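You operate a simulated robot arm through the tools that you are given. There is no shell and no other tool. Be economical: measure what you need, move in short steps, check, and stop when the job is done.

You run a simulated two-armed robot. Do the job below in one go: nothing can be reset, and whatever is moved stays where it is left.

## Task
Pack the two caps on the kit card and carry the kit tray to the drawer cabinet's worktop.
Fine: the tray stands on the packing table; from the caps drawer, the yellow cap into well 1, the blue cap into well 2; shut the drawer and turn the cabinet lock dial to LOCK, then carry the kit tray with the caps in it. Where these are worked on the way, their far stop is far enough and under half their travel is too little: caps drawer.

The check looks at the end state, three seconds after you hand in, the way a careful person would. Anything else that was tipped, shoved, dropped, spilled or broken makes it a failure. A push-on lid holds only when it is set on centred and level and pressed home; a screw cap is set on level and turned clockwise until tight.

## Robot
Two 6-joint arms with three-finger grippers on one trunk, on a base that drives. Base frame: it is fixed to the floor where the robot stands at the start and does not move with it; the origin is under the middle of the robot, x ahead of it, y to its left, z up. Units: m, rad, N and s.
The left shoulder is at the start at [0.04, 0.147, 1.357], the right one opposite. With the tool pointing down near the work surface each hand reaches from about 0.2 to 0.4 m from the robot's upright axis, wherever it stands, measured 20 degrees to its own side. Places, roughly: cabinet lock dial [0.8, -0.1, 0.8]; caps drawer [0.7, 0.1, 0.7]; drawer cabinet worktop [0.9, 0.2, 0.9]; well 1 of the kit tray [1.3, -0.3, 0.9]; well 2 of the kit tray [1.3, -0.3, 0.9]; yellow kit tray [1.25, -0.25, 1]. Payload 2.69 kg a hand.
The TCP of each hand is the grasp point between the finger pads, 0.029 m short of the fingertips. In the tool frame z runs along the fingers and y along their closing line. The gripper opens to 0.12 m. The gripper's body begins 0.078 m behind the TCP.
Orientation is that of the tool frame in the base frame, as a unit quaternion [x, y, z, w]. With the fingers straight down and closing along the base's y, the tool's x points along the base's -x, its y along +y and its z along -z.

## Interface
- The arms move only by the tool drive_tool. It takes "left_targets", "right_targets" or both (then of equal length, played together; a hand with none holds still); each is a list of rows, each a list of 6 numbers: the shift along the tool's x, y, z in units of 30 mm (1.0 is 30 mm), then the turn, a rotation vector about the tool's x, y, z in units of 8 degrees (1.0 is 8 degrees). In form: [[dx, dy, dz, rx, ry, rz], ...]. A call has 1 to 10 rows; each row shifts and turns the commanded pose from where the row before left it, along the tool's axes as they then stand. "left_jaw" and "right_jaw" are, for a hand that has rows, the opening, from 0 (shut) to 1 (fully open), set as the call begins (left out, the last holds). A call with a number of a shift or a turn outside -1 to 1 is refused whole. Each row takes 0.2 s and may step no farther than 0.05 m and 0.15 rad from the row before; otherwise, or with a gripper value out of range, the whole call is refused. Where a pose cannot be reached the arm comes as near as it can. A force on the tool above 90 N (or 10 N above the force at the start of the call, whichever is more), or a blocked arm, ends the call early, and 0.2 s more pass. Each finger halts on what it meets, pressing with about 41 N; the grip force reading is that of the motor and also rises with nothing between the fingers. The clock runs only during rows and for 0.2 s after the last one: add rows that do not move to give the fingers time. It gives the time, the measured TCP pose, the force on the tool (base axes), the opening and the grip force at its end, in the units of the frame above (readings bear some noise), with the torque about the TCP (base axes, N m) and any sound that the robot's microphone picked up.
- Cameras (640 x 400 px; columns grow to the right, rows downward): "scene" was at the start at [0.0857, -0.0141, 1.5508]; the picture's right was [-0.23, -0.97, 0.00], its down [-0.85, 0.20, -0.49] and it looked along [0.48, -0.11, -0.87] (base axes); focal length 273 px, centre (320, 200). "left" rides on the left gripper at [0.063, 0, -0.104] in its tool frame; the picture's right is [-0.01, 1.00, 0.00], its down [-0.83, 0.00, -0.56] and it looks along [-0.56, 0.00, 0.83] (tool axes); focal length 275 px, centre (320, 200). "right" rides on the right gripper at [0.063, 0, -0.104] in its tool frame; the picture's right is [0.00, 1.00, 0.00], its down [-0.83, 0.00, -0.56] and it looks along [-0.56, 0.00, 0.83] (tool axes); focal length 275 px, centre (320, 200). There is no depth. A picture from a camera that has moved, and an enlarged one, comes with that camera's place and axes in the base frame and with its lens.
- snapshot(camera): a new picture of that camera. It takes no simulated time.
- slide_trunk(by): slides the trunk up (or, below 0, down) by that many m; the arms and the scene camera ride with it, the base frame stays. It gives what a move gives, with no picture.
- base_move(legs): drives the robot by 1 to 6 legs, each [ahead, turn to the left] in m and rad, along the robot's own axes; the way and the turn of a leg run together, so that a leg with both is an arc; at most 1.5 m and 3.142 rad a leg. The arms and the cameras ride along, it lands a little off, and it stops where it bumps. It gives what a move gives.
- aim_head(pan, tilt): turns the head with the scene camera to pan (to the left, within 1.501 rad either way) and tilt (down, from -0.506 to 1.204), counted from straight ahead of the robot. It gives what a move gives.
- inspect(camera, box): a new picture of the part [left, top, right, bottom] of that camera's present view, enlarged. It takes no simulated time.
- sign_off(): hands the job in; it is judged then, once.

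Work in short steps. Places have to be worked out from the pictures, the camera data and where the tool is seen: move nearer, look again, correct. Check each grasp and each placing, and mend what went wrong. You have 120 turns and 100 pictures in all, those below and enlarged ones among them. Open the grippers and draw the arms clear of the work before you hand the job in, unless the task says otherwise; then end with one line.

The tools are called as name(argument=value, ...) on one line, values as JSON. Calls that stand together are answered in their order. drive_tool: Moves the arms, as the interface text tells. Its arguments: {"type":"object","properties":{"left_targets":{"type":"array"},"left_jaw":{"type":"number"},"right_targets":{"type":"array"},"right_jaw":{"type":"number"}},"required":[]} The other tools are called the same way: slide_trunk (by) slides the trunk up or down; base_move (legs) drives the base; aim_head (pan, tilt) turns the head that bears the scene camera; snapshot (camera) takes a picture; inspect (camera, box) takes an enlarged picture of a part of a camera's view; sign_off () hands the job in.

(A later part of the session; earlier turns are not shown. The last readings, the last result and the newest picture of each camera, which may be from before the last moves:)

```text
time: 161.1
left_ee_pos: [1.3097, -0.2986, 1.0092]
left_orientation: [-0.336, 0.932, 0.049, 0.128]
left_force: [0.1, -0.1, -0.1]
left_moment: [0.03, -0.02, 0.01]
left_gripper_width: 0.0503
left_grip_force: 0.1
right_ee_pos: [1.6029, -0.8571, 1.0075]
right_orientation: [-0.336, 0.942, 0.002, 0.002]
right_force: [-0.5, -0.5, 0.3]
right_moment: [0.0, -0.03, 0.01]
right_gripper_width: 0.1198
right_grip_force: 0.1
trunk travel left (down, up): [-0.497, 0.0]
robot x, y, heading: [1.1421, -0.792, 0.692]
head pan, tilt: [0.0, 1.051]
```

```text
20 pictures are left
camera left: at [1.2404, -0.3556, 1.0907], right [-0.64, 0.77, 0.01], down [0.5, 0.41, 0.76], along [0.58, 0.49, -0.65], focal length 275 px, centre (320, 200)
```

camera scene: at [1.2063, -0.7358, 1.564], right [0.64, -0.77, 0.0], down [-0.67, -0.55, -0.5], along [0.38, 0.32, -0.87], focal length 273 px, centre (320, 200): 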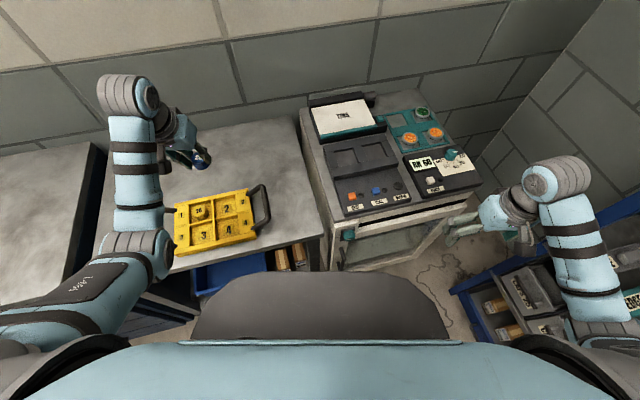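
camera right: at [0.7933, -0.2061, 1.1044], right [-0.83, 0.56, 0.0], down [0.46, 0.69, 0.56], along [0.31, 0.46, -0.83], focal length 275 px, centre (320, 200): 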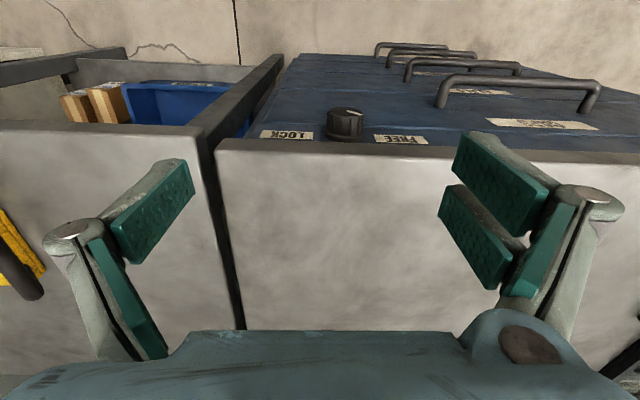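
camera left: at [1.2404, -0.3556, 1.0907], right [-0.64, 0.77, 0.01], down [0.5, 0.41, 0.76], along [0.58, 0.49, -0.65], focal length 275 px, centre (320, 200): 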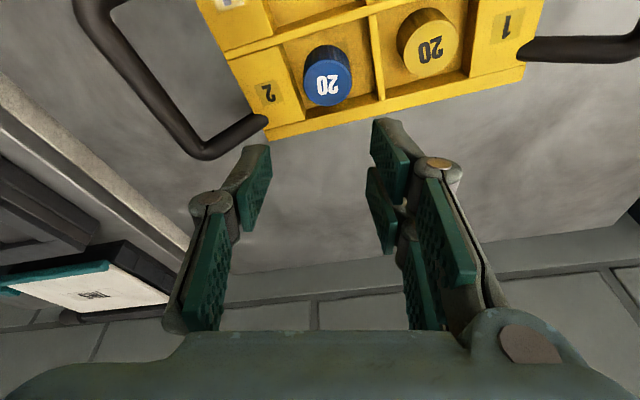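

Both caps stand in their wells (yellow 20 in 1, blue 20 in 2). Next I drive back in front of the drawer to push it shut with the left hand's closed fingers on the handle.

base_move(legs=[[-0.3, 0], [0, 2.1], [0.66, 0], [0, -1.815]])

drive_tool(left_targets=[[0, 0, 0, 0, 0, 0], [0, 0, 0, 0, 0, 0], [0, 0, 0, 0, 0, 0]], left_jaw=0)

snapshot(camera="scene")

```text
time: 175.9
left_ee_pos: [0.3204, -0.2449, 1.0065]
left_orientation: [-0.458, 0.878, 0.067, 0.12]
left_force: [-0.3, -0.5, 0.6]
left_moment: [-0.02, 0.0, 0.02]
left_gripper_width: 0.0504
left_grip_force: 0.1
right_ee_pos: [0.7522, -0.706, 1.0074]
right_orientation: [-0.46, 0.888, 0.002, 0.002]
right_force: [0.3, 0.0, 0.6]
right_moment: [-0.03, -0.01, 0.0]
right_gripper_width: 0.12
right_grip_force: 0.0
trunk travel left (down, up): [-0.497, 0.0]
robot x, y, heading: [0.2892, -0.7666, 0.962]
head pan, tilt: [0.0, 1.051]
```

```text
time: 176.7
left_ee_pos: [0.3216, -0.2449, 1.0082]
left_orientation: [-0.458, 0.878, 0.067, 0.12]
left_force: [0.6, 0.2, 0.6]
left_moment: [0.01, 0.01, -0.03]
left_gripper_width: 0.0
left_grip_force: 28.3
right_ee_pos: [0.7526, -0.7049, 1.0084]
right_orientation: [-0.46, 0.888, 0.001, 0.001]
right_force: [0.5, 0.0, -0.1]
right_moment: [0.01, 0.02, 0.01]
right_gripper_width: 0.12
right_grip_force: 0.0
trunk travel left (down, up): [-0.497, 0.0]
robot x, y, heading: [0.2848, -0.7654, 0.96]
head pan, tilt: [0.0, 1.051]
```

```text
19 pictures are left
camera scene: at [0.338, -0.6945, 1.564], right [0.82, -0.57, 0.0], down [-0.5, -0.71, -0.5], along [0.28, 0.41, -0.87], focal length 273 px, centre (320, 200)
```

scene: 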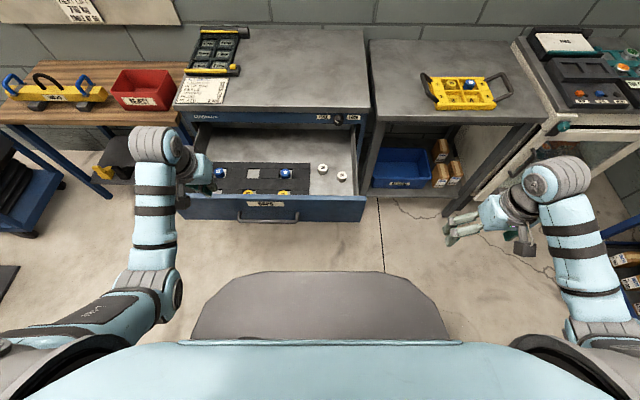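

The handle bar is at about F=0.025 with its centre 90 mm right of the hand. I move the hand right and slightly back, then lower the trunk so the closed fingers stand in front of the bar.

drive_tool(left_targets=[[0.4, -1, 0, 0, 0, 0], [0.4, -1, 0, 0, 0, 0], [0.3, -1, 0, 0, 0, 0], [0, 0, 0, 0, 0, 0]])

slide_trunk(by=-0.275)

snapshot(camera="scene")

```text
time: 177.7
left_ee_pos: [0.3794, -0.3249, 0.9966]
left_orientation: [-0.459, 0.878, 0.067, 0.12]
left_force: [0.6, 0.2, 0.4]
left_moment: [0.01, -0.01, 0.01]
left_gripper_width: 0.0001
left_grip_force: 28.4
right_ee_pos: [0.7527, -0.7052, 1.0073]
right_orientation: [-0.46, 0.888, 0.001, 0.001]
right_force: [-0.1, 0.0, 0.6]
right_moment: [-0.01, 0.0, 0.0]
right_gripper_width: 0.1202
right_grip_force: 0.0
trunk travel left (down, up): [-0.497, 0.0]
robot x, y, heading: [0.2853, -0.7686, 0.968]
head pan, tilt: [0.0, 1.051]
```

```text
time: 180.5
left_ee_pos: [0.3798, -0.3237, 0.7224]
left_orientation: [-0.457, 0.879, 0.067, 0.12]
left_force: [0.2, 0.0, -0.1]
left_moment: [-0.04, 0.01, 0.02]
left_gripper_width: 0.0
left_grip_force: 28.8
right_ee_pos: [0.7525, -0.7067, 0.7352]
right_orientation: [-0.46, 0.888, 0.002, 0.001]
right_force: [-0.6, -0.2, 0.1]
right_moment: [-0.04, -0.01, 0.02]
right_gripper_width: 0.1201
right_grip_force: 0.0
trunk travel left (down, up): [-0.222, 0.275]
robot x, y, heading: [0.2839, -0.7671, 0.96]
head pan, tilt: [0.0, 1.051]
```

```text
18 pictures are left
camera scene: at [0.338, -0.6946, 1.2902], right [0.82, -0.57, 0.0], down [-0.5, -0.71, -0.5], along [0.28, 0.41, -0.87], focal length 273 px, centre (320, 200)
```

scene: 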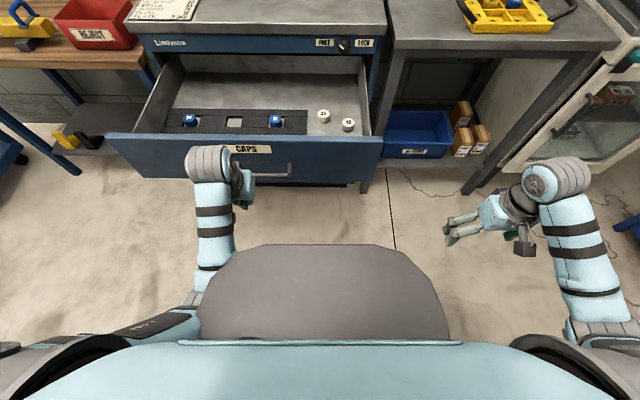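

The fingers stand about 70 mm in front of the bar at its centre. I drive forward 0.25 m, then check.

base_move(legs=[[0.25, 0.01]])

base_move(legs=[[0.11, 0]])

snapshot(camera="scene")

```text
time: 182.3
left_ee_pos: [0.5214, -0.1146, 0.7231]
left_orientation: [-0.461, 0.877, 0.068, 0.119]
left_force: [0.2, -0.3, -0.2]
left_moment: [0.0, 0.01, 0.01]
left_gripper_width: 0.0001
left_grip_force: 28.4
right_ee_pos: [0.8966, -0.4951, 0.7346]
right_orientation: [-0.462, 0.887, 0.002, 0.002]
right_force: [0.9, 0.2, 0.2]
right_moment: [0.0, 0.0, -0.01]
right_gripper_width: 0.1201
right_grip_force: 0.0
trunk travel left (down, up): [-0.222, 0.275]
robot x, y, heading: [0.4336, -0.5625, 0.965]
head pan, tilt: [0.0, 1.051]
```

```text
time: 183.5
left_ee_pos: [0.5828, -0.0245, 0.7221]
left_orientation: [-0.461, 0.877, 0.068, 0.119]
left_force: [-0.5, -0.1, -0.4]
left_moment: [-0.01, 0.0, -0.02]
left_gripper_width: 0.0
left_grip_force: 28.3
right_ee_pos: [0.9587, -0.4064, 0.7345]
right_orientation: [-0.462, 0.887, 0.002, 0.002]
right_force: [0.4, 0.2, 0.4]
right_moment: [0.03, 0.02, -0.02]
right_gripper_width: 0.1198
right_grip_force: 0.1
trunk travel left (down, up): [-0.222, 0.275]
robot x, y, heading: [0.4935, -0.4673, 0.965]
head pan, tilt: [0.0, 1.051]
```

```text
17 pictures are left
camera scene: at [0.544, -0.3963, 1.2902], right [0.82, -0.57, 0.0], down [-0.49, -0.71, -0.5], along [0.28, 0.41, -0.87], focal length 273 px, centre (320, 200)
```

scene: 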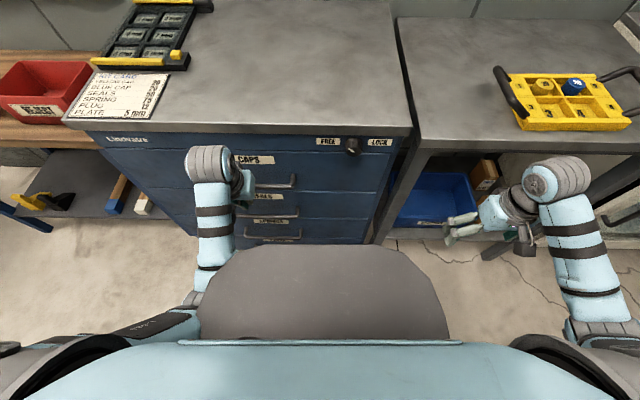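

The drawer has slid nearly shut. I push the last bit with the arm, watching the force.

drive_tool(left_targets=[[-0.4, 0, 0.11, 0, 0, 0], [-0.4, 0, 0.11, 0, 0, 0], [-0.3, 0, 0.08, 0, 0, 0], [-0.3, 0, 0.08, 0, 0, 0], [0, 0, 0, 0, 0, 0]])

inspect(camera="scene", box=[80, 110, 420, 260])

```text
time: 184.2
left_ee_pos: [0.5886, -0.0166, 0.7143]
left_orientation: [-0.463, 0.879, 0.054, 0.097]
left_force: [-27.3, -44.6, 10.4]
left_moment: [0.2, -0.2, -0.01]
left_gripper_width: 0.0001
left_grip_force: 28.5
right_ee_pos: [0.9552, -0.4073, 0.7348]
right_orientation: [-0.463, 0.886, 0.003, 0.004]
right_force: [0.7, 1.2, -0.5]
right_moment: [-0.1, 0.06, 0.0]
right_gripper_width: 0.1199
right_grip_force: 0.0
trunk travel left (down, up): [-0.222, 0.275]
robot x, y, heading: [0.4909, -0.4702, 0.975]
head pan, tilt: [0.0, 1.051]
stopped in row 3 (left hand): the force on the tool passed its limit at 101 N (the readings are from after the stop); the commanded pose is now the measured one
```

```text
1.88 times, centred on (250, 185) of scene
camera zoom: at [0.5411, -0.4007, 1.2906], right [0.83, -0.56, 0.0], down [-0.49, -0.72, -0.5], along [0.28, 0.41, -0.87], focal length 514 px, centre (452, 228)
```

zoom: 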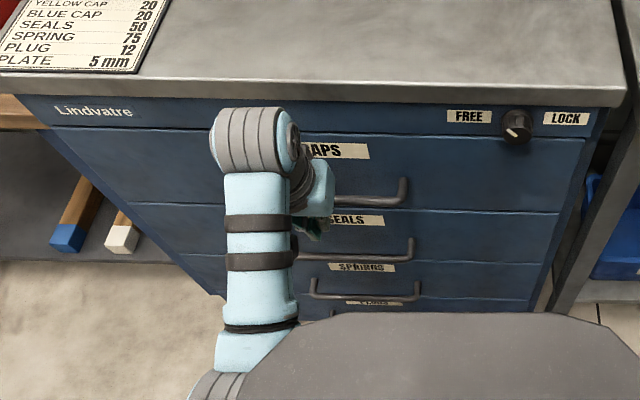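

The drawer is shut (it met its stop at 101 N). The dial is at about (0.826, -0.116, 0.837), pointing at FREE; LOCK is to its right, so clockwise. I back off, shift so the dial is in the right hand's zone, then pitch the right hand up to point forward.

base_move(legs=[[-0.1, 0], [0, -1.2], [-0.1, 0], [0, 1.2]])

drive_tool(right_targets=[[-0.9, 0, 0, 0, -1, 0], [-0.9, 0, 0, 0, -1, 0], [-0.9, 0, 0, 0, -1, 0], [-0.9, 0, 0, 0, -1, 0], [-0.9, 0, 0, 0, -1, 0], [-0.9, 0, 0, 0, -1, 0], [-0.9, 0, 0, 0, -1, 0], [-0.9, 0, 0, 0, -1, 0], [-0.9, 0, 0, 0, -1, 0], [-0.9, 0, 0, 0, -1, 0]], right_jaw=0.5)

```text
time: 192.1
left_ee_pos: [0.4411, -0.0688, 0.7155]
left_orientation: [-0.46, 0.88, 0.058, 0.103]
left_force: [-0.5, 0.2, 0.1]
left_moment: [0.02, 0.02, 0.01]
left_gripper_width: 0.0001
left_grip_force: 28.0
right_ee_pos: [0.8029, -0.467, 0.7334]
right_orientation: [-0.46, 0.888, 0.002, 0.002]
right_force: [-0.1, 0.2, -0.2]
right_moment: [0.0, 0.0, 0.0]
right_gripper_width: 0.1198
right_grip_force: 0.1
trunk travel left (down, up): [-0.222, 0.275]
robot x, y, heading: [0.3381, -0.5282, 0.968]
head pan, tilt: [0.0, 1.051]
```

```text
time: 194.3
left_ee_pos: [0.4403, -0.0696, 0.7151]
left_orientation: [-0.46, 0.88, 0.057, 0.103]
left_force: [0.0, 0.8, 0.9]
left_moment: [0.01, -0.01, 0.01]
left_gripper_width: 0.0
left_grip_force: 29.3
right_ee_pos: [0.9185, -0.3041, 0.8817]
right_orientation: [-0.351, 0.679, 0.298, 0.572]
right_force: [0.4, -0.5, 0.3]
right_moment: [0.01, 0.01, 0.0]
right_gripper_width: 0.06
right_grip_force: 0.1
trunk travel left (down, up): [-0.222, 0.275]
robot x, y, heading: [0.3389, -0.529, 0.963]
head pan, tilt: [0.0, 1.051]
```

Right hand points almost forward. I finish the pitch, and shift it left and down to be in front of the dial.

drive_tool(right_targets=[[0.2, 0.86, 0, 0, -0.6, 0], [0.2, 0.86, 0, 0, -0.6, 0], [0.2, 0.86, 0, 0, 0, 0], [0.2, 0.86, 0, 0, 0, 0], [0.2, 0.86, 0, 0, 0, 0], [0.2, 0.86, 0, 0, 0, 0], [0.2, 0.86, 0, 0, 0, 0], [0, 0, 0, 0, 0, 0]])

snapshot(camera="right")

snapshot(camera="scene")

```text
time: 196.1
left_ee_pos: [0.4405, -0.0697, 0.7164]
left_orientation: [-0.459, 0.88, 0.058, 0.103]
left_force: [0.2, 0.3, -0.2]
left_moment: [-0.01, 0.0, 0.04]
left_gripper_width: 0.0004
left_grip_force: 29.4
right_ee_pos: [0.7756, -0.2018, 0.8418]
right_orientation: [-0.331, 0.624, 0.32, 0.631]
right_force: [0.1, 1.0, 0.1]
right_moment: [-0.03, 0.0, -0.02]
right_gripper_width: 0.0599
right_grip_force: 0.1
trunk travel left (down, up): [-0.222, 0.275]
robot x, y, heading: [0.3384, -0.5304, 0.962]
head pan, tilt: [0.0, 1.051]
```

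```text
15 pictures are left
camera right: at [0.7171, -0.2878, 0.7785], right [-0.82, 0.58, -0.02], down [-0.34, -0.44, 0.83], along [0.47, 0.69, 0.56], focal length 275 px, centre (320, 200)
```

right: 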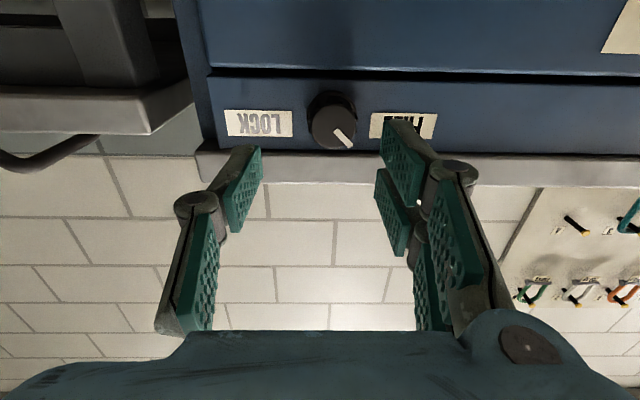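

```text
14 pictures are left
camera scene: at [0.3892, -0.4562, 1.2902], right [0.82, -0.57, 0.0], down [-0.49, -0.71, -0.5], along [0.28, 0.41, -0.87], focal length 273 px, centre (320, 200)
```

scene: 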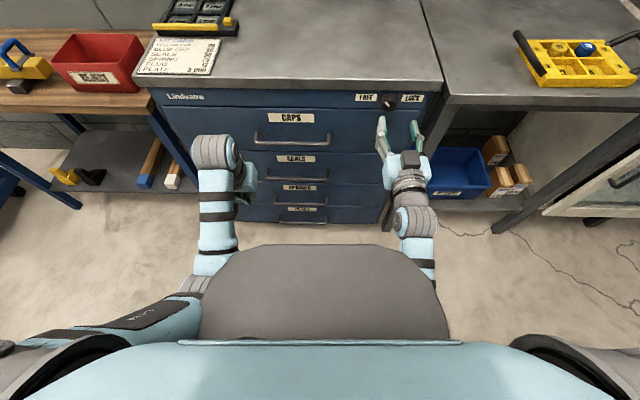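

Both cameras give the dial front centre at (0.822, -0.118, 0.842), 44 mm across, just under the worktop lip. I centre on it, pre-roll the hand 42° counter-clockwise, and approach to about 20 mm short.

drive_tool(right_targets=[[0, 0.27, 0, 0, 0, -0.875], [0, 0, 0, 0, 0, -0.875], [0, 0, 0, 0, 0, -0.875], [0, 0, 0, 0, 0, -0.875], [0, 0, 0, 0, 0, -0.875], [0, 0, 0, 0, 0, -0.875], [0, 0, 0.8, 0, 0, 0], [0, 0, 0.8, 0, 0, 0], [0, 0, 0, 0, 0, 0]], right_jaw=0.65)

snapshot(camera="right")

```text
time: 198.1
left_ee_pos: [0.4396, -0.0698, 0.7152]
left_orientation: [-0.46, 0.88, 0.058, 0.102]
left_force: [-1.2, 0.2, -0.2]
left_moment: [-0.01, -0.01, -0.01]
left_gripper_width: 0.0001
left_grip_force: 28.6
right_ee_pos: [0.7917, -0.1559, 0.8388]
right_orientation: [-0.529, 0.47, 0.081, 0.702]
right_force: [0.3, -0.5, -0.7]
right_moment: [-0.01, 0.0, -0.01]
right_gripper_width: 0.078
right_grip_force: 0.1
trunk travel left (down, up): [-0.222, 0.275]
robot x, y, heading: [0.3383, -0.5274, 0.967]
head pan, tilt: [0.0, 1.051]
```

```text
13 pictures are left
camera right: at [0.7672, -0.2656, 0.7928], right [-0.61, 0.43, -0.67], down [-0.78, -0.13, 0.62], along [0.17, 0.9, 0.41], focal length 275 px, centre (320, 200)
```

right: 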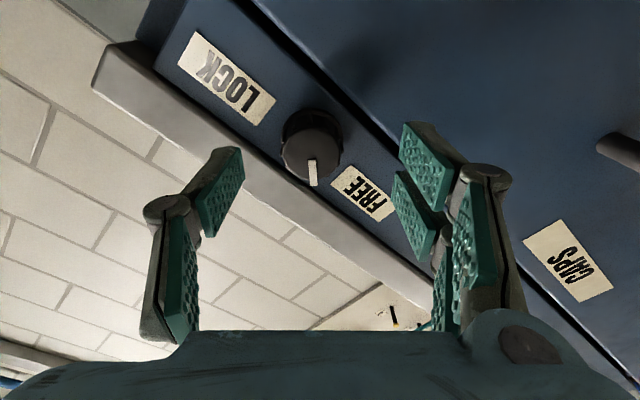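

The dial sits about 8 mm above the tool axis. I correct and advance 30 mm, then close on it.

drive_tool(right_targets=[[-0.24, -0.14, 0, 0, 0, 0], [0, 0, 0.6, 0, 0, 0], [0, 0, 0.4, 0, 0, 0], [0, 0, 0, 0, 0, 0]])

drive_tool(right_targets=[[0, 0, 0, 0, 0, 0], [0, 0, 0, 0, 0, 0], [0, 0, 0, 0, 0, 0]], right_jaw=0.2)

snapshot(camera="right")

```text
time: 199.1
left_ee_pos: [0.4396, -0.0705, 0.7167]
left_orientation: [-0.46, 0.88, 0.057, 0.103]
left_force: [-0.1, -0.3, -0.1]
left_moment: [0.02, 0.01, 0.0]
left_gripper_width: 0.0
left_grip_force: 28.4
right_ee_pos: [0.8081, -0.1315, 0.8484]
right_orientation: [-0.528, 0.471, 0.079, 0.702]
right_force: [-2.1, -8.3, 0.9]
right_moment: [0.25, -0.07, -0.4]
right_gripper_width: 0.0834
right_grip_force: 3.3
trunk travel left (down, up): [-0.222, 0.275]
robot x, y, heading: [0.3408, -0.5249, 0.962]
head pan, tilt: [0.0, 1.051]
```

```text
time: 199.9
left_ee_pos: [0.4386, -0.0752, 0.7201]
left_orientation: [-0.46, 0.88, 0.061, 0.105]
left_force: [-1.1, 0.9, 0.8]
left_moment: [0.01, -0.01, 0.03]
left_gripper_width: 0.0
left_grip_force: 28.4
right_ee_pos: [0.807, -0.1367, 0.8518]
right_orientation: [-0.526, 0.469, 0.081, 0.705]
right_force: [-10.1, -48.8, 2.0]
right_moment: [1.02, -0.32, -1.31]
right_gripper_width: 0.0424
right_grip_force: 12.8
trunk travel left (down, up): [-0.222, 0.275]
robot x, y, heading: [0.3384, -0.5303, 0.963]
head pan, tilt: [0.0, 1.051]
```

```text
12 pictures are left
camera right: at [0.7814, -0.246, 0.8043], right [-0.61, 0.43, -0.67], down [-0.78, -0.14, 0.61], along [0.17, 0.89, 0.42], focal length 275 px, centre (320, 200)
```

right: 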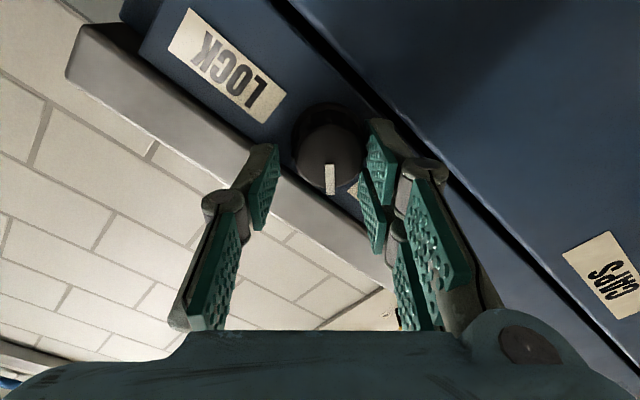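

The upper finger is resting on the worktop lip. I open, back out, roll to only −20° (so the fingers pass under the lip), recentre and go in again.

drive_tool(right_targets=[[0, 0, 0, 0, 0, 0], [0, 0, -0.5, 0, 0, 0], [0, 0, -0.5, 0, 0, 0], [0, 0, 0, 0, 0, 0.92], [0, 0, 0, 0, 0, 0.92], [0, 0, 0, 0, 0, 0.92], [0.05, 0.14, 0, 0, 0, 0], [0, 0, 0, 0, 0, 0]], right_jaw=0.6)

drive_tool(right_targets=[[0, 0, 0.5, 0, 0, 0], [0, 0, 0.5, 0, 0, 0], [0, 0, 0.2, 0, 0, 0], [0, 0, 0, 0, 0, 0]])

snapshot(camera="right")

```text
time: 201.7
left_ee_pos: [0.441, -0.07, 0.7153]
left_orientation: [-0.46, 0.88, 0.057, 0.103]
left_force: [-1.0, 0.8, -0.5]
left_moment: [0.02, -0.03, 0.01]
left_gripper_width: 0.0003
left_grip_force: 28.7
right_ee_pos: [0.7858, -0.1528, 0.8439]
right_orientation: [-0.429, 0.563, 0.214, 0.673]
right_force: [-0.1, -0.2, -0.2]
right_moment: [-0.01, -0.03, 0.02]
right_gripper_width: 0.072
right_grip_force: 0.0
trunk travel left (down, up): [-0.222, 0.275]
robot x, y, heading: [0.3411, -0.526, 0.964]
head pan, tilt: [0.0, 1.051]
```

```text
time: 202.7
left_ee_pos: [0.4394, -0.0726, 0.7161]
left_orientation: [-0.461, 0.88, 0.059, 0.103]
left_force: [0.0, 0.0, -0.5]
left_moment: [-0.01, -0.01, -0.02]
left_gripper_width: 0.0002
left_grip_force: 28.7
right_ee_pos: [0.8066, -0.1258, 0.8459]
right_orientation: [-0.429, 0.563, 0.214, 0.673]
right_force: [-11.6, -22.0, -5.9]
right_moment: [0.09, 0.35, -0.11]
right_gripper_width: 0.0759
right_grip_force: 1.9
trunk travel left (down, up): [-0.222, 0.275]
robot x, y, heading: [0.3401, -0.5302, 0.965]
head pan, tilt: [0.0, 1.051]
```

```text
11 pictures are left
camera right: at [0.7652, -0.2239, 0.7873], right [-0.77, 0.54, -0.34], down [-0.55, -0.29, 0.78], along [0.32, 0.79, 0.52], focal length 275 px, centre (320, 200)
```

right: 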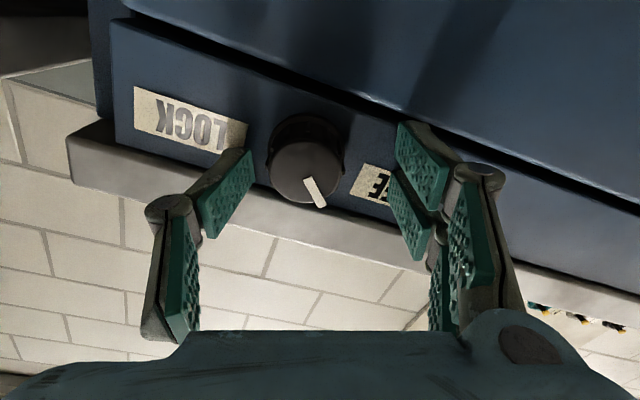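

Now the fingers straddle the dial and touch the cabinet face. I back off 3 mm, shift 8 mm toward the dial's centre and close.

drive_tool(right_targets=[[0, 0, -0.12, 0, 0, 0], [0, -0.26, 0, 0, 0, 0], [0, 0, 0, 0, 0, 0]])

drive_tool(right_targets=[[0, 0, 0, 0, 0, 0], [0, 0, 0, 0, 0, 0], [0, 0, 0, 0, 0, 0], [0, 0, 0, 0, 0, 0]], right_jaw=0.1)

```text
time: 203.5
left_ee_pos: [0.4404, -0.0697, 0.7154]
left_orientation: [-0.461, 0.88, 0.058, 0.103]
left_force: [-0.3, -0.9, 0.7]
left_moment: [0.0, -0.02, 0.0]
left_gripper_width: 0.0
left_grip_force: 28.1
right_ee_pos: [0.8126, -0.1313, 0.8475]
right_orientation: [-0.429, 0.563, 0.212, 0.674]
right_force: [-1.2, 0.3, -4.1]
right_moment: [0.04, 0.15, -0.05]
right_gripper_width: 0.0729
right_grip_force: 0.1
trunk travel left (down, up): [-0.222, 0.275]
robot x, y, heading: [0.3382, -0.5282, 0.96]
head pan, tilt: [0.0, 1.051]
```

```text
time: 204.5
left_ee_pos: [0.4375, -0.071, 0.7177]
left_orientation: [-0.46, 0.88, 0.059, 0.104]
left_force: [0.2, -0.3, 0.3]
left_moment: [0.03, 0.0, -0.01]
left_gripper_width: 0.0
left_grip_force: 28.8
right_ee_pos: [0.8081, -0.1328, 0.8501]
right_orientation: [-0.428, 0.562, 0.213, 0.675]
right_force: [-18.0, -16.1, -4.2]
right_moment: [0.15, -0.02, -0.1]
right_gripper_width: 0.0331
right_grip_force: 45.5
trunk travel left (down, up): [-0.222, 0.275]
robot x, y, heading: [0.3366, -0.5284, 0.966]
head pan, tilt: [0.0, 1.051]
```

Gripped (33 mm). I turn clockwise 48°.

drive_tool(right_targets=[[0, 0, 0, 0, 0, 1], [0, 0, 0, 0, 0, 1], [0, 0, 0, 0, 0, 1], [0, 0, 0, 0, 0, 1], [0, 0, 0, 0, 0, 1], [0, 0, 0, 0, 0, 1], [0, 0, 0, 0, 0, 0]])

inspect(camera="scene", box=[340, 80, 440, 150])

```text
time: 206.1
left_ee_pos: [0.4398, -0.0713, 0.7165]
left_orientation: [-0.459, 0.88, 0.059, 0.103]
left_force: [0.3, -0.3, 0.3]
left_moment: [-0.03, 0.02, 0.0]
left_gripper_width: 0.0
left_grip_force: 28.6
right_ee_pos: [0.8093, -0.1341, 0.8383]
right_orientation: [-0.164, 0.697, 0.464, 0.521]
right_force: [-33.6, -38.7, -50.3]
right_moment: [-0.92, -1.16, 0.79]
right_gripper_width: 0.0325
right_grip_force: 45.0
trunk travel left (down, up): [-0.222, 0.275]
robot x, y, heading: [0.3411, -0.5279, 0.965]
head pan, tilt: [0.0, 1.051]
```

```text
5.71 times, centred on (390, 115) of scene
camera zoom: at [0.3888, -0.4583, 1.2902], right [0.82, -0.57, 0.0], down [-0.49, -0.71, -0.5], along [0.28, 0.41, -0.87], focal length 1561 px, centre (-80, 686)
```

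zoom: 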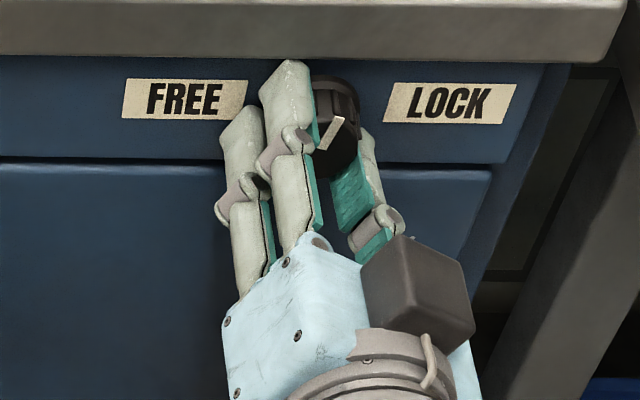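

The pointer is now straight up, halfway. I loosen slightly, back out, roll back 48°, and re-grip.

drive_tool(right_targets=[[0, 0, 0, 0, 0, 0], [0, 0, -0.4, 0, 0, 0], [0, 0, -0.7, 0, 0, 0], [0, 0, 0, 0, 0, -1], [0, 0, 0, 0, 0, -1], [0, 0, 0, 0, 0, -1], [0, 0, 0, 0, 0, -1], [0, 0, 0, 0, 0, -1], [0, 0, 0, 0, 0, -1], [0, 0, 0, 0, 0, 0]], right_jaw=0.42)

drive_tool(right_targets=[[0, 0, 0, 0, 0, 0], [0, 0, 0.4, 0, 0, 0], [0, 0, 0.4, 0, 0, 0], [0, 0, 0.3, 0, 0, 0], [0, 0, 0, 0, 0, 0]], right_jaw=0.55)

drive_tool(right_targets=[[0, 0, 0, 0, 0, 0], [0, 0, 0, 0, 0, 0], [0, 0, 0, 0, 0, 0], [0, 0, 0, 0, 0, 0]], right_jaw=0.1)

```text
time: 208.3
left_ee_pos: [0.4399, -0.0704, 0.7159]
left_orientation: [-0.461, 0.88, 0.058, 0.103]
left_force: [-0.3, -0.5, -0.3]
left_moment: [0.0, -0.01, -0.02]
left_gripper_width: 0.0
left_grip_force: 28.3
right_ee_pos: [0.7934, -0.1575, 0.8482]
right_orientation: [-0.43, 0.563, 0.213, 0.674]
right_force: [-0.1, 0.1, 0.4]
right_moment: [0.01, 0.01, -0.01]
right_gripper_width: 0.0502
right_grip_force: 0.0
trunk travel left (down, up): [-0.222, 0.275]
robot x, y, heading: [0.3364, -0.5279, 0.97]
head pan, tilt: [0.0, 1.051]
```

```text
time: 209.5
left_ee_pos: [0.4405, -0.0719, 0.718]
left_orientation: [-0.459, 0.88, 0.058, 0.103]
left_force: [0.5, -0.5, 0.6]
left_moment: [0.01, 0.01, -0.01]
left_gripper_width: 0.0
left_grip_force: 28.7
right_ee_pos: [0.8119, -0.1332, 0.8472]
right_orientation: [-0.428, 0.563, 0.213, 0.674]
right_force: [-3.7, -19.1, -4.9]
right_moment: [0.42, 0.09, -0.81]
right_gripper_width: 0.0768
right_grip_force: 6.3
trunk travel left (down, up): [-0.222, 0.275]
robot x, y, heading: [0.3386, -0.5278, 0.96]
head pan, tilt: [0.0, 1.051]
```

```text
time: 210.5
left_ee_pos: [0.4378, -0.0749, 0.7198]
left_orientation: [-0.459, 0.88, 0.059, 0.106]
left_force: [-0.2, -0.9, -0.2]
left_moment: [-0.04, 0.03, -0.01]
left_gripper_width: 0.0
left_grip_force: 28.5
right_ee_pos: [0.8078, -0.1367, 0.8513]
right_orientation: [-0.427, 0.561, 0.213, 0.677]
right_force: [-22.4, -49.4, -3.6]
right_moment: [0.88, 0.07, -1.39]
right_gripper_width: 0.0388
right_grip_force: 19.4
trunk travel left (down, up): [-0.222, 0.275]
robot x, y, heading: [0.3383, -0.5267, 0.965]
head pan, tilt: [0.0, 1.051]
```

A finger is caught on the lip again (19 N grip only). I repeat the path that worked: open, back out, offset 8 mm, go in, shift under the lip, close.

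drive_tool(right_targets=[[0, 0, 0, 0, 0, 0], [0, 0, -0.5, 0, 0, 0], [0, 0, -0.6, 0, 0, 0], [0, 0.28, 0, 0, 0, 0], [0, 0, 0, 0, 0, 0], [0, 0, 0.5, 0, 0, 0], [0, 0, 0.55, 0, 0, 0], [0, -0.27, 0, 0, 0, 0], [0, 0, 0, 0, 0, 0]], right_jaw=0.55)

drive_tool(right_targets=[[0, 0, 0, 0, 0, 0], [0, 0, 0, 0, 0, 0], [0, 0, 0, 0, 0, 0], [0, 0, 0, 0, 0, 0]], right_jaw=0.1)

```text
time: 212.5
left_ee_pos: [0.4407, -0.0697, 0.7158]
left_orientation: [-0.46, 0.88, 0.057, 0.103]
left_force: [-0.1, -0.5, -0.4]
left_moment: [-0.01, -0.04, 0.02]
left_gripper_width: 0.0001
left_grip_force: 28.6
right_ee_pos: [0.8112, -0.1332, 0.8476]
right_orientation: [-0.428, 0.564, 0.212, 0.674]
right_force: [-2.0, -1.9, -3.2]
right_moment: [0.04, 0.13, -0.1]
right_gripper_width: 0.0663
right_grip_force: 0.0
trunk travel left (down, up): [-0.222, 0.275]
robot x, y, heading: [0.3398, -0.5327, 0.968]
head pan, tilt: [0.0, 1.051]
```

```text
time: 213.5
left_ee_pos: [0.4391, -0.0708, 0.7181]
left_orientation: [-0.461, 0.88, 0.058, 0.103]
left_force: [-1.0, -0.3, -0.2]
left_moment: [0.04, -0.03, 0.02]
left_gripper_width: 0.0
left_grip_force: 28.5
right_ee_pos: [0.8087, -0.1337, 0.8482]
right_orientation: [-0.429, 0.563, 0.213, 0.674]
right_force: [-15.9, -14.3, -7.4]
right_moment: [-0.24, 0.25, 0.1]
right_gripper_width: 0.0326
right_grip_force: 44.6
trunk travel left (down, up): [-0.222, 0.275]
robot x, y, heading: [0.3361, -0.5278, 0.965]
head pan, tilt: [0.0, 1.051]
```

Good grip again (32.6 mm, 45 N). I turn another 48° clockwise.

drive_tool(right_targets=[[0, 0, 0, 0, 0, 1], [0, 0, 0, 0, 0, 1], [0, 0, 0, 0, 0, 1], [0, 0, 0, 0, 0, 1], [0, 0, 0, 0, 0, 1], [0, 0, 0, 0, 0, 1], [0, 0, 0, 0, 0, 0]])

inspect(camera="scene", box=[340, 80, 440, 150])

```text
time: 215.1
left_ee_pos: [0.4409, -0.0709, 0.7157]
left_orientation: [-0.459, 0.88, 0.058, 0.103]
left_force: [-0.6, 0.3, -0.7]
left_moment: [-0.03, 0.04, -0.01]
left_gripper_width: 0.0
left_grip_force: 28.5
right_ee_pos: [0.8093, -0.134, 0.8388]
right_orientation: [-0.163, 0.697, 0.464, 0.522]
right_force: [-24.5, -32.6, -49.6]
right_moment: [-1.25, -0.8, 0.74]
right_gripper_width: 0.0326
right_grip_force: 44.7
trunk travel left (down, up): [-0.222, 0.275]
robot x, y, heading: [0.3367, -0.5271, 0.968]
head pan, tilt: [0.0, 1.051]
```

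```text
5.71 times, centred on (390, 115) of scene
camera zoom: at [0.3904, -0.4568, 1.29], right [0.82, -0.57, 0.0], down [-0.49, -0.71, -0.5], along [0.28, 0.41, -0.87], focal length 1561 px, centre (-80, 686)
```

zoom: 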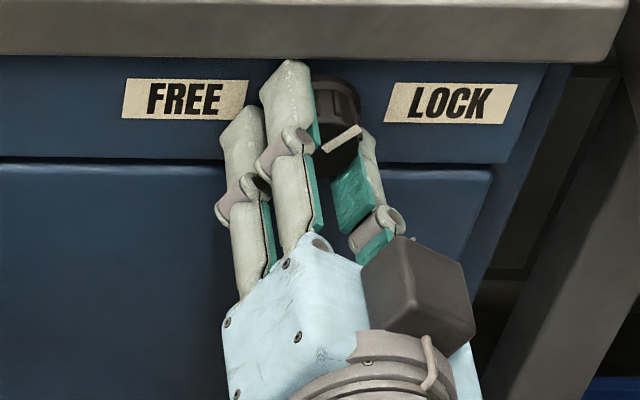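

The pointer is now about 47° toward LOCK; it may have reached its stop with some slip. I do one more grip-and-turn to be sure it is at the stop.

drive_tool(right_targets=[[0, 0, 0, 0, 0, 0], [0, 0, -0.5, 0, 0, 0], [0, 0, -0.6, 0, 0, 0], [0, 0, 0, 0, 0, -1], [0, 0, 0, 0, 0, -1], [0, 0, 0, 0, 0, -1], [0, 0, 0, 0, 0, -1], [0, 0, 0, 0, 0, -1], [0, 0, 0, 0, 0, -1], [0, 0.28, 0, 0, 0, 0]], right_jaw=0.42)

inspect(camera="scene", box=[340, 80, 440, 150])

```text
time: 217.3
left_ee_pos: [0.4403, -0.0689, 0.7146]
left_orientation: [-0.461, 0.88, 0.057, 0.102]
left_force: [0.1, -0.6, 0.7]
left_moment: [0.01, -0.05, -0.01]
left_gripper_width: 0.0001
left_grip_force: 28.8
right_ee_pos: [0.7862, -0.1545, 0.8449]
right_orientation: [-0.429, 0.562, 0.212, 0.674]
right_force: [-0.6, 0.7, 1.0]
right_moment: [0.03, 0.0, 0.04]
right_gripper_width: 0.0503
right_grip_force: 0.1
trunk travel left (down, up): [-0.222, 0.275]
robot x, y, heading: [0.3432, -0.5269, 0.964]
head pan, tilt: [0.0, 1.051]
```

```text
5.71 times, centred on (390, 115) of scene
camera zoom: at [0.3886, -0.4557, 1.2902], right [0.82, -0.57, 0.0], down [-0.49, -0.71, -0.5], along [0.28, 0.41, -0.87], focal length 1561 px, centre (-80, 686)
```

zoom: 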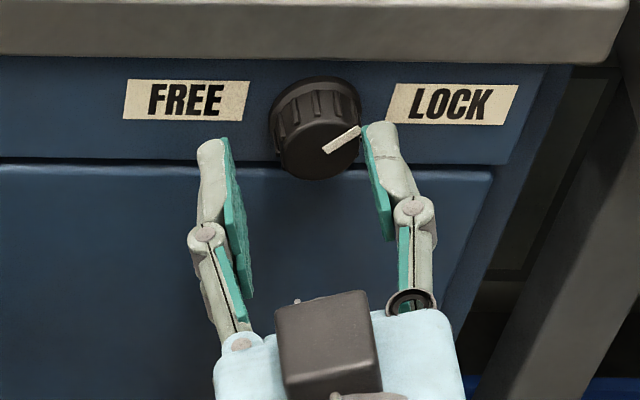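

The pointer reads about 45–47° toward LOCK. I make one more grip and turn to confirm it's at its stop.

drive_tool(right_targets=[[0, 0, 0, 0, 0, 0], [0, 0, 0, 0, 0, 0], [0, 0, 0.5, 0, 0, 0], [0, 0, 0.55, 0, 0, 0], [0, -0.27, 0, 0, 0, 0], [0, 0, 0, 0, 0, 0]], right_jaw=0.55)

drive_tool(right_targets=[[0, 0, 0, 0, 0, 0], [0, 0, 0, 0, 0, 0], [0, 0, 0, 0, 0, 0], [0, 0, 0, 0, 0, 0]], right_jaw=0.1)

drive_tool(right_targets=[[0, 0, 0, 0, 0, 1], [0, 0, 0, 0, 0, 1], [0, 0, 0, 0, 0, 1], [0, 0, 0, 0, 0, 1], [0, 0, 0, 0, 0, 1], [0, 0, 0, 0, 0, 0]])

drive_tool(right_targets=[[0, 0, 0, 0, 0, 0], [0, 0, -0.5, 0, 0, 0], [0, 0, -1, 0, 0, 0], [0, 0, -1, 0, 0, 0], [0, 0, -1, 0, 0, -1], [0, 0, -1, 0, 0, -1], [0, 0, 0, 0, 0, -0.4], [0, 0, 0, 0, 0, 0]], right_jaw=0.42)

inspect(camera="scene", box=[340, 80, 440, 150])

```text
time: 218.7
left_ee_pos: [0.4394, -0.0702, 0.714]
left_orientation: [-0.459, 0.881, 0.057, 0.103]
left_force: [-1.5, -0.8, -0.1]
left_moment: [-0.04, -0.03, 0.0]
left_gripper_width: 0.0
left_grip_force: 28.5
right_ee_pos: [0.8096, -0.1328, 0.8471]
right_orientation: [-0.43, 0.563, 0.213, 0.673]
right_force: [0.2, -0.8, -2.5]
right_moment: [0.02, 0.15, -0.04]
right_gripper_width: 0.0657
right_grip_force: 0.0
trunk travel left (down, up): [-0.222, 0.275]
robot x, y, heading: [0.3408, -0.5278, 0.969]
head pan, tilt: [0.0, 1.051]
```

```text
time: 219.7
left_ee_pos: [0.4403, -0.0717, 0.7146]
left_orientation: [-0.459, 0.881, 0.057, 0.103]
left_force: [-0.2, 0.3, -0.3]
left_moment: [0.04, 0.03, 0.02]
left_gripper_width: 0.0001
left_grip_force: 29.0
right_ee_pos: [0.8085, -0.1338, 0.8488]
right_orientation: [-0.431, 0.562, 0.214, 0.673]
right_force: [-0.6, -4.9, 0.4]
right_moment: [-0.05, 0.06, -0.12]
right_gripper_width: 0.0335
right_grip_force: 45.4
trunk travel left (down, up): [-0.222, 0.275]
robot x, y, heading: [0.3358, -0.529, 0.964]
head pan, tilt: [0.0, 1.051]
```

```text
time: 221.1
left_ee_pos: [0.4413, -0.0716, 0.7159]
left_orientation: [-0.46, 0.88, 0.058, 0.101]
left_force: [-0.5, -0.9, -0.8]
left_moment: [0.01, 0.01, 0.05]
left_gripper_width: 0.0
left_grip_force: 28.1
right_ee_pos: [0.8105, -0.1352, 0.8403]
right_orientation: [-0.211, 0.682, 0.428, 0.555]
right_force: [-10.9, -30.3, -42.0]
right_moment: [-0.72, -1.14, -0.52]
right_gripper_width: 0.0331
right_grip_force: 45.3
trunk travel left (down, up): [-0.222, 0.275]
robot x, y, heading: [0.3389, -0.5282, 0.965]
head pan, tilt: [0.0, 1.051]
```

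```text
time: 222.4
left_ee_pos: [0.4397, -0.07, 0.7159]
left_orientation: [-0.46, 0.88, 0.058, 0.102]
left_force: [0.0, 0.3, 0.3]
left_moment: [-0.01, 0.02, 0.0]
left_gripper_width: 0.0001
left_grip_force: 27.9
right_ee_pos: [0.7723, -0.1998, 0.938]
right_orientation: [-0.262, 0.575, 0.398, 0.665]
right_force: [-0.1, 0.0, -0.2]
right_moment: [-0.02, -0.04, -0.03]
right_gripper_width: 0.0505
right_grip_force: 0.0
trunk travel left (down, up): [-0.222, 0.275]
robot x, y, heading: [0.3388, -0.5293, 0.965]
head pan, tilt: [0.0, 1.051]
stopped in row 6 (right hand): the arm was blocked; the commanded pose is now the measured one
```

```text
5.71 times, centred on (390, 115) of scene
camera zoom: at [0.3891, -0.4562, 1.2902], right [0.82, -0.57, 0.0], down [-0.49, -0.71, -0.5], along [0.28, 0.41, -0.87], focal length 1561 px, centre (-80, 686)
```

zoom: 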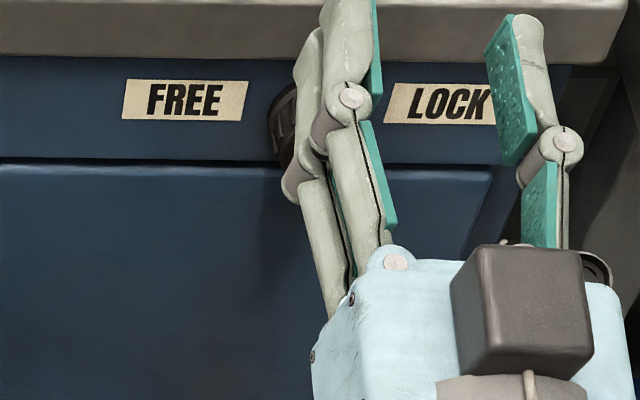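

The dial is hidden but it was at its stop before; I'll see it again later. I back off and bring both hands to straight-down poses for carrying the tray.

base_move(legs=[[-0.25, 0]])

drive_tool(right_targets=[[0.9, 0, 0, 0.056, 0.978, -0.044], [0.9, 0, 0, 0.056, 0.978, -0.044], [0.9, 0, 0, 0.056, 0.978, -0.044], [0.9, 0, 0, 0.056, 0.978, -0.044], [0.9, 0, 0, 0.056, 0.978, -0.044], [0.9, 0, 0, 0.056, 0.978, -0.044], [0.9, 0, 0, 0.056, 0.978, -0.044]], left_targets=[[0, 0, -0.5, 0, 0.84, 0], [0, 0, -0.5, 0, 0.84, 0], [0, 0, -0.5, 0, 0, 0], [0, 0, 0, 0, 0, 0], [0, 0, 0, 0, 0, 0], [0, 0, 0, 0, 0, 0], [0, 0, 0, 0, 0, 0]])

drive_tool(right_targets=[[0.7, 0, 0, 0.056, 0.978, -0.044], [0.7, 0, 0, 0.056, 0.978, -0.044], [0.7, 0, 0, 0.056, 0.978, -0.044], [0.5, 0, 0, 0.056, 0.978, -0.044], [0.5, 0, 0, 0.056, 0.978, -0.044], [0.5, 0, 0, 0.056, 0.978, -0.044], [0, 0, 0, 0, 0, 0]])

inspect(camera="scene", box=[220, 0, 640, 262])

```text
time: 224.2
left_ee_pos: [0.2959, -0.2787, 0.7165]
left_orientation: [-0.46, 0.88, 0.057, 0.102]
left_force: [0.4, 0.1, -0.4]
left_moment: [-0.01, 0.01, 0.05]
left_gripper_width: 0.0003
left_grip_force: 28.5
right_ee_pos: [0.6298, -0.4086, 0.9362]
right_orientation: [-0.262, 0.576, 0.396, 0.665]
right_force: [0.1, -0.7, 0.5]
right_moment: [-0.02, -0.03, -0.03]
right_gripper_width: 0.0504
right_grip_force: 0.1
trunk travel left (down, up): [-0.222, 0.275]
robot x, y, heading: [0.1971, -0.7405, 0.964]
head pan, tilt: [0.0, 1.051]
```

```text
time: 225.8
left_ee_pos: [0.311, -0.2658, 0.7254]
left_orientation: [-0.464, 0.886, 0.004, -0.001]
left_force: [0.9, 0.3, -0.5]
left_moment: [0.01, -0.01, -0.01]
left_gripper_width: 0.0
left_grip_force: 28.9
left hand out of reach, approached as far as the arm can: row 2, 3
right_ee_pos: [0.6027, -0.4428, 0.7517]
right_orientation: [-0.417, 0.822, 0.182, 0.344]
right_force: [-0.4, 0.6, -0.1]
right_moment: [0.02, 0.0, -0.02]
right_gripper_width: 0.0502
right_grip_force: 0.1
trunk travel left (down, up): [-0.222, 0.275]
robot x, y, heading: [0.1968, -0.7344, 0.965]
head pan, tilt: [0.0, 1.051]
```

```text
time: 227.4
left_ee_pos: [0.3112, -0.2662, 0.7262]
left_orientation: [-0.464, 0.886, 0.003, 0.0]
left_force: [-0.6, 0.9, 0.7]
left_moment: [0.03, 0.0, -0.03]
left_gripper_width: 0.0001
left_grip_force: 29.0
right_ee_pos: [0.5421, -0.4979, 0.6936]
right_orientation: [-0.462, 0.887, -0.005, 0.0]
right_force: [-0.4, 0.2, -0.8]
right_moment: [-0.01, -0.04, -0.01]
right_gripper_width: 0.0503
right_grip_force: 0.0
right hand out of reach, approached as far as the arm can: row 6
trunk travel left (down, up): [-0.222, 0.275]
robot x, y, heading: [0.1922, -0.7357, 0.964]
head pan, tilt: [0.0, 1.051]
```

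```text
1.52 times, centred on (430, 131) of scene
camera zoom: at [0.2447, -0.6647, 1.2903], right [0.82, -0.57, 0.0], down [-0.49, -0.71, -0.5], along [0.28, 0.41, -0.87], focal length 416 px, centre (152, 305)
```

zoom: 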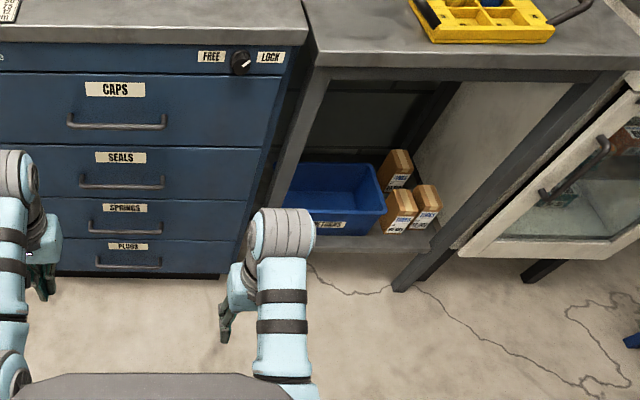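

Both hands are down and the drawer is shut. I spend one picture on the dial.

inspect(camera="scene", box=[340, 25, 420, 60])

```text
8.00 times, centred on (380, 42) of scene
camera zoom: at [0.2447, -0.6647, 1.2903], right [0.82, -0.57, 0.0], down [-0.49, -0.71, -0.5], along [0.28, 0.41, -0.87], focal length 2186 px, centre (-160, 1460)
```

zoom: 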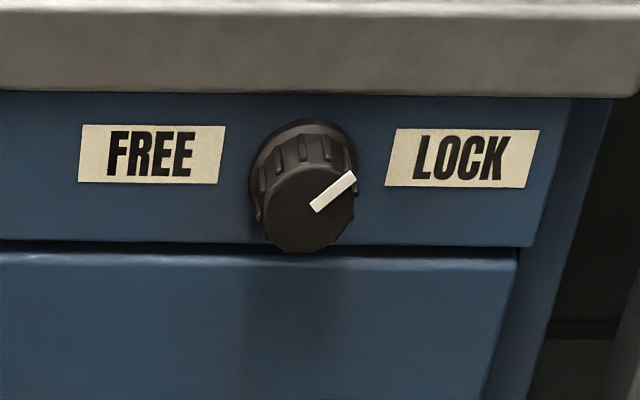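

The pointer stays at 45° toward LOCK after the extra turn: it is at its stop. Now to the tray: raise the trunk and drive to stand squarely in front of it.

slide_trunk(by=0.27)

base_move(legs=[[0, -1.19], [0.696, 0], [0, 1.203]])

drive_tool(left_targets=[[0, 0, -0.4, 0, 0, 0], [0, 0, -0.4, 0, 0, 0], [0, 0, 0, 0, 0, 0]], right_targets=[[-0.5, 0, -0.6, 0, 0, 0], [-0.5, 0, -0.6, 0, 0, 0], [0, 0, -0.4, 0, 0, 0]], left_jaw=0.6, right_jaw=0.6)

snapshot(camera="scene")

```text
time: 230.2
left_ee_pos: [0.3111, -0.2656, 0.9944]
left_orientation: [-0.464, 0.886, 0.003, -0.001]
left_force: [-0.8, -0.4, 0.5]
left_moment: [-0.01, 0.04, 0.02]
left_gripper_width: 0.0
left_grip_force: 28.3
right_ee_pos: [0.5418, -0.4994, 0.9623]
right_orientation: [-0.462, 0.887, -0.005, -0.001]
right_force: [0.5, 0.1, -0.2]
right_moment: [0.01, 0.04, -0.01]
right_gripper_width: 0.0502
right_grip_force: 0.0
trunk travel left (down, up): [-0.492, 0.005]
robot x, y, heading: [0.1976, -0.7377, 0.965]
head pan, tilt: [0.0, 1.051]
```

```text
time: 240.0
left_ee_pos: [0.9852, -0.4153, 0.9953]
left_orientation: [-0.472, 0.882, 0.002, 0.0]
left_force: [-1.0, 0.7, 0.2]
left_moment: [0.04, 0.0, 0.0]
left_gripper_width: 0.0
left_grip_force: 28.7
right_ee_pos: [1.2198, -0.6443, 0.9622]
right_orientation: [-0.469, 0.883, -0.005, -0.001]
right_force: [-0.3, 0.2, 0.4]
right_moment: [-0.03, -0.01, -0.02]
right_gripper_width: 0.0505
right_grip_force: 0.0
trunk travel left (down, up): [-0.492, 0.005]
robot x, y, heading: [0.8795, -0.8841, 0.982]
head pan, tilt: [0.0, 1.051]
```

```text
time: 240.8
left_ee_pos: [0.9931, -0.4067, 1.0055]
left_orientation: [-0.472, 0.882, 0.004, 0.0]
left_force: [0.0, -0.1, 0.0]
left_moment: [0.02, 0.02, 0.01]
left_gripper_width: 0.0721
left_grip_force: 0.1
left hand out of reach, approached as far as the arm can: row 1, 2
right_ee_pos: [1.2386, -0.6044, 0.9873]
right_orientation: [-0.47, 0.882, -0.005, 0.001]
right_force: [0.8, 0.9, 0.6]
right_moment: [0.01, 0.02, 0.02]
right_gripper_width: 0.0723
right_grip_force: 0.1
right hand out of reach, approached as far as the arm can: row 1, 2, 3
trunk travel left (down, up): [-0.492, 0.005]
robot x, y, heading: [0.8766, -0.8868, 0.985]
head pan, tilt: [0.0, 1.051]
```

```text
4 pictures are left
camera scene: at [0.9262, -0.814, 1.5594], right [0.83, -0.55, 0.0], down [-0.48, -0.72, -0.5], along [0.28, 0.41, -0.87], focal length 273 px, centre (320, 200)
```

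scene: 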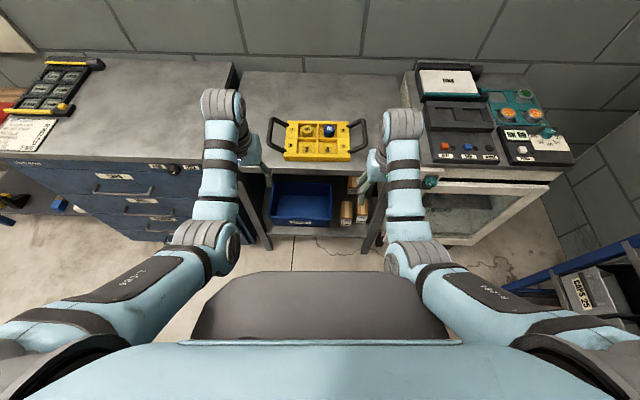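

The tray is centred ahead. Handle bars work out at z≈0.91: left (1.150, -0.214), right (1.387, -0.388). I drive 0.24 m forward so that the hands come above them.

base_move(legs=[[0.24, 0]])

snapshot(camera="left")

snapshot(camera="right")

```text
time: 242.6
left_ee_pos: [1.1261, -0.2069, 1.006]
left_orientation: [-0.472, 0.881, 0.004, 0.0]
left_force: [-0.1, -0.8, -0.3]
left_moment: [0.04, -0.02, 0.02]
left_gripper_width: 0.0721
left_grip_force: 0.0
right_ee_pos: [1.3717, -0.4046, 0.9884]
right_orientation: [-0.47, 0.882, -0.005, 0.002]
right_force: [0.4, -0.6, -0.3]
right_moment: [0.05, -0.01, -0.01]
right_gripper_width: 0.0719
right_grip_force: 0.0
trunk travel left (down, up): [-0.492, 0.005]
robot x, y, heading: [1.0122, -0.6839, 0.98]
head pan, tilt: [0.0, 1.051]
```

```text
3 pictures are left
camera left: at [1.0897, -0.2596, 1.1108], right [-0.83, 0.56, 0.01], down [0.47, 0.68, 0.56], along [0.31, 0.47, -0.83], focal length 275 px, centre (320, 200)
```

left: 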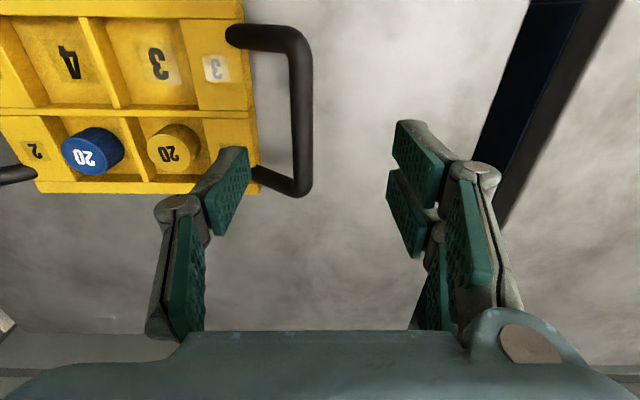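

```text
2 pictures are left
camera right: at [1.3367, -0.4561, 1.0929], right [-0.83, 0.55, -0.01], down [0.46, 0.7, 0.56], along [0.31, 0.46, -0.83], focal length 275 px, centre (320, 200)
```

right: 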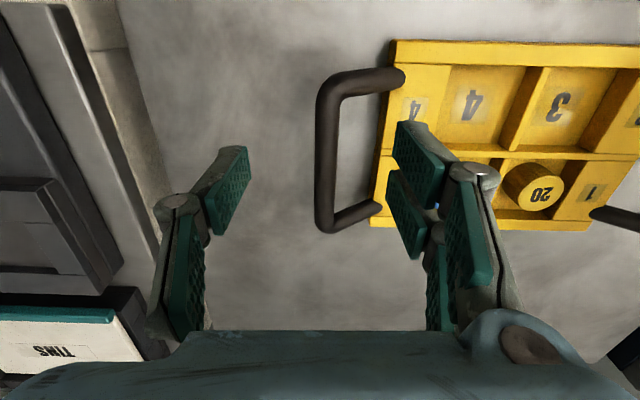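

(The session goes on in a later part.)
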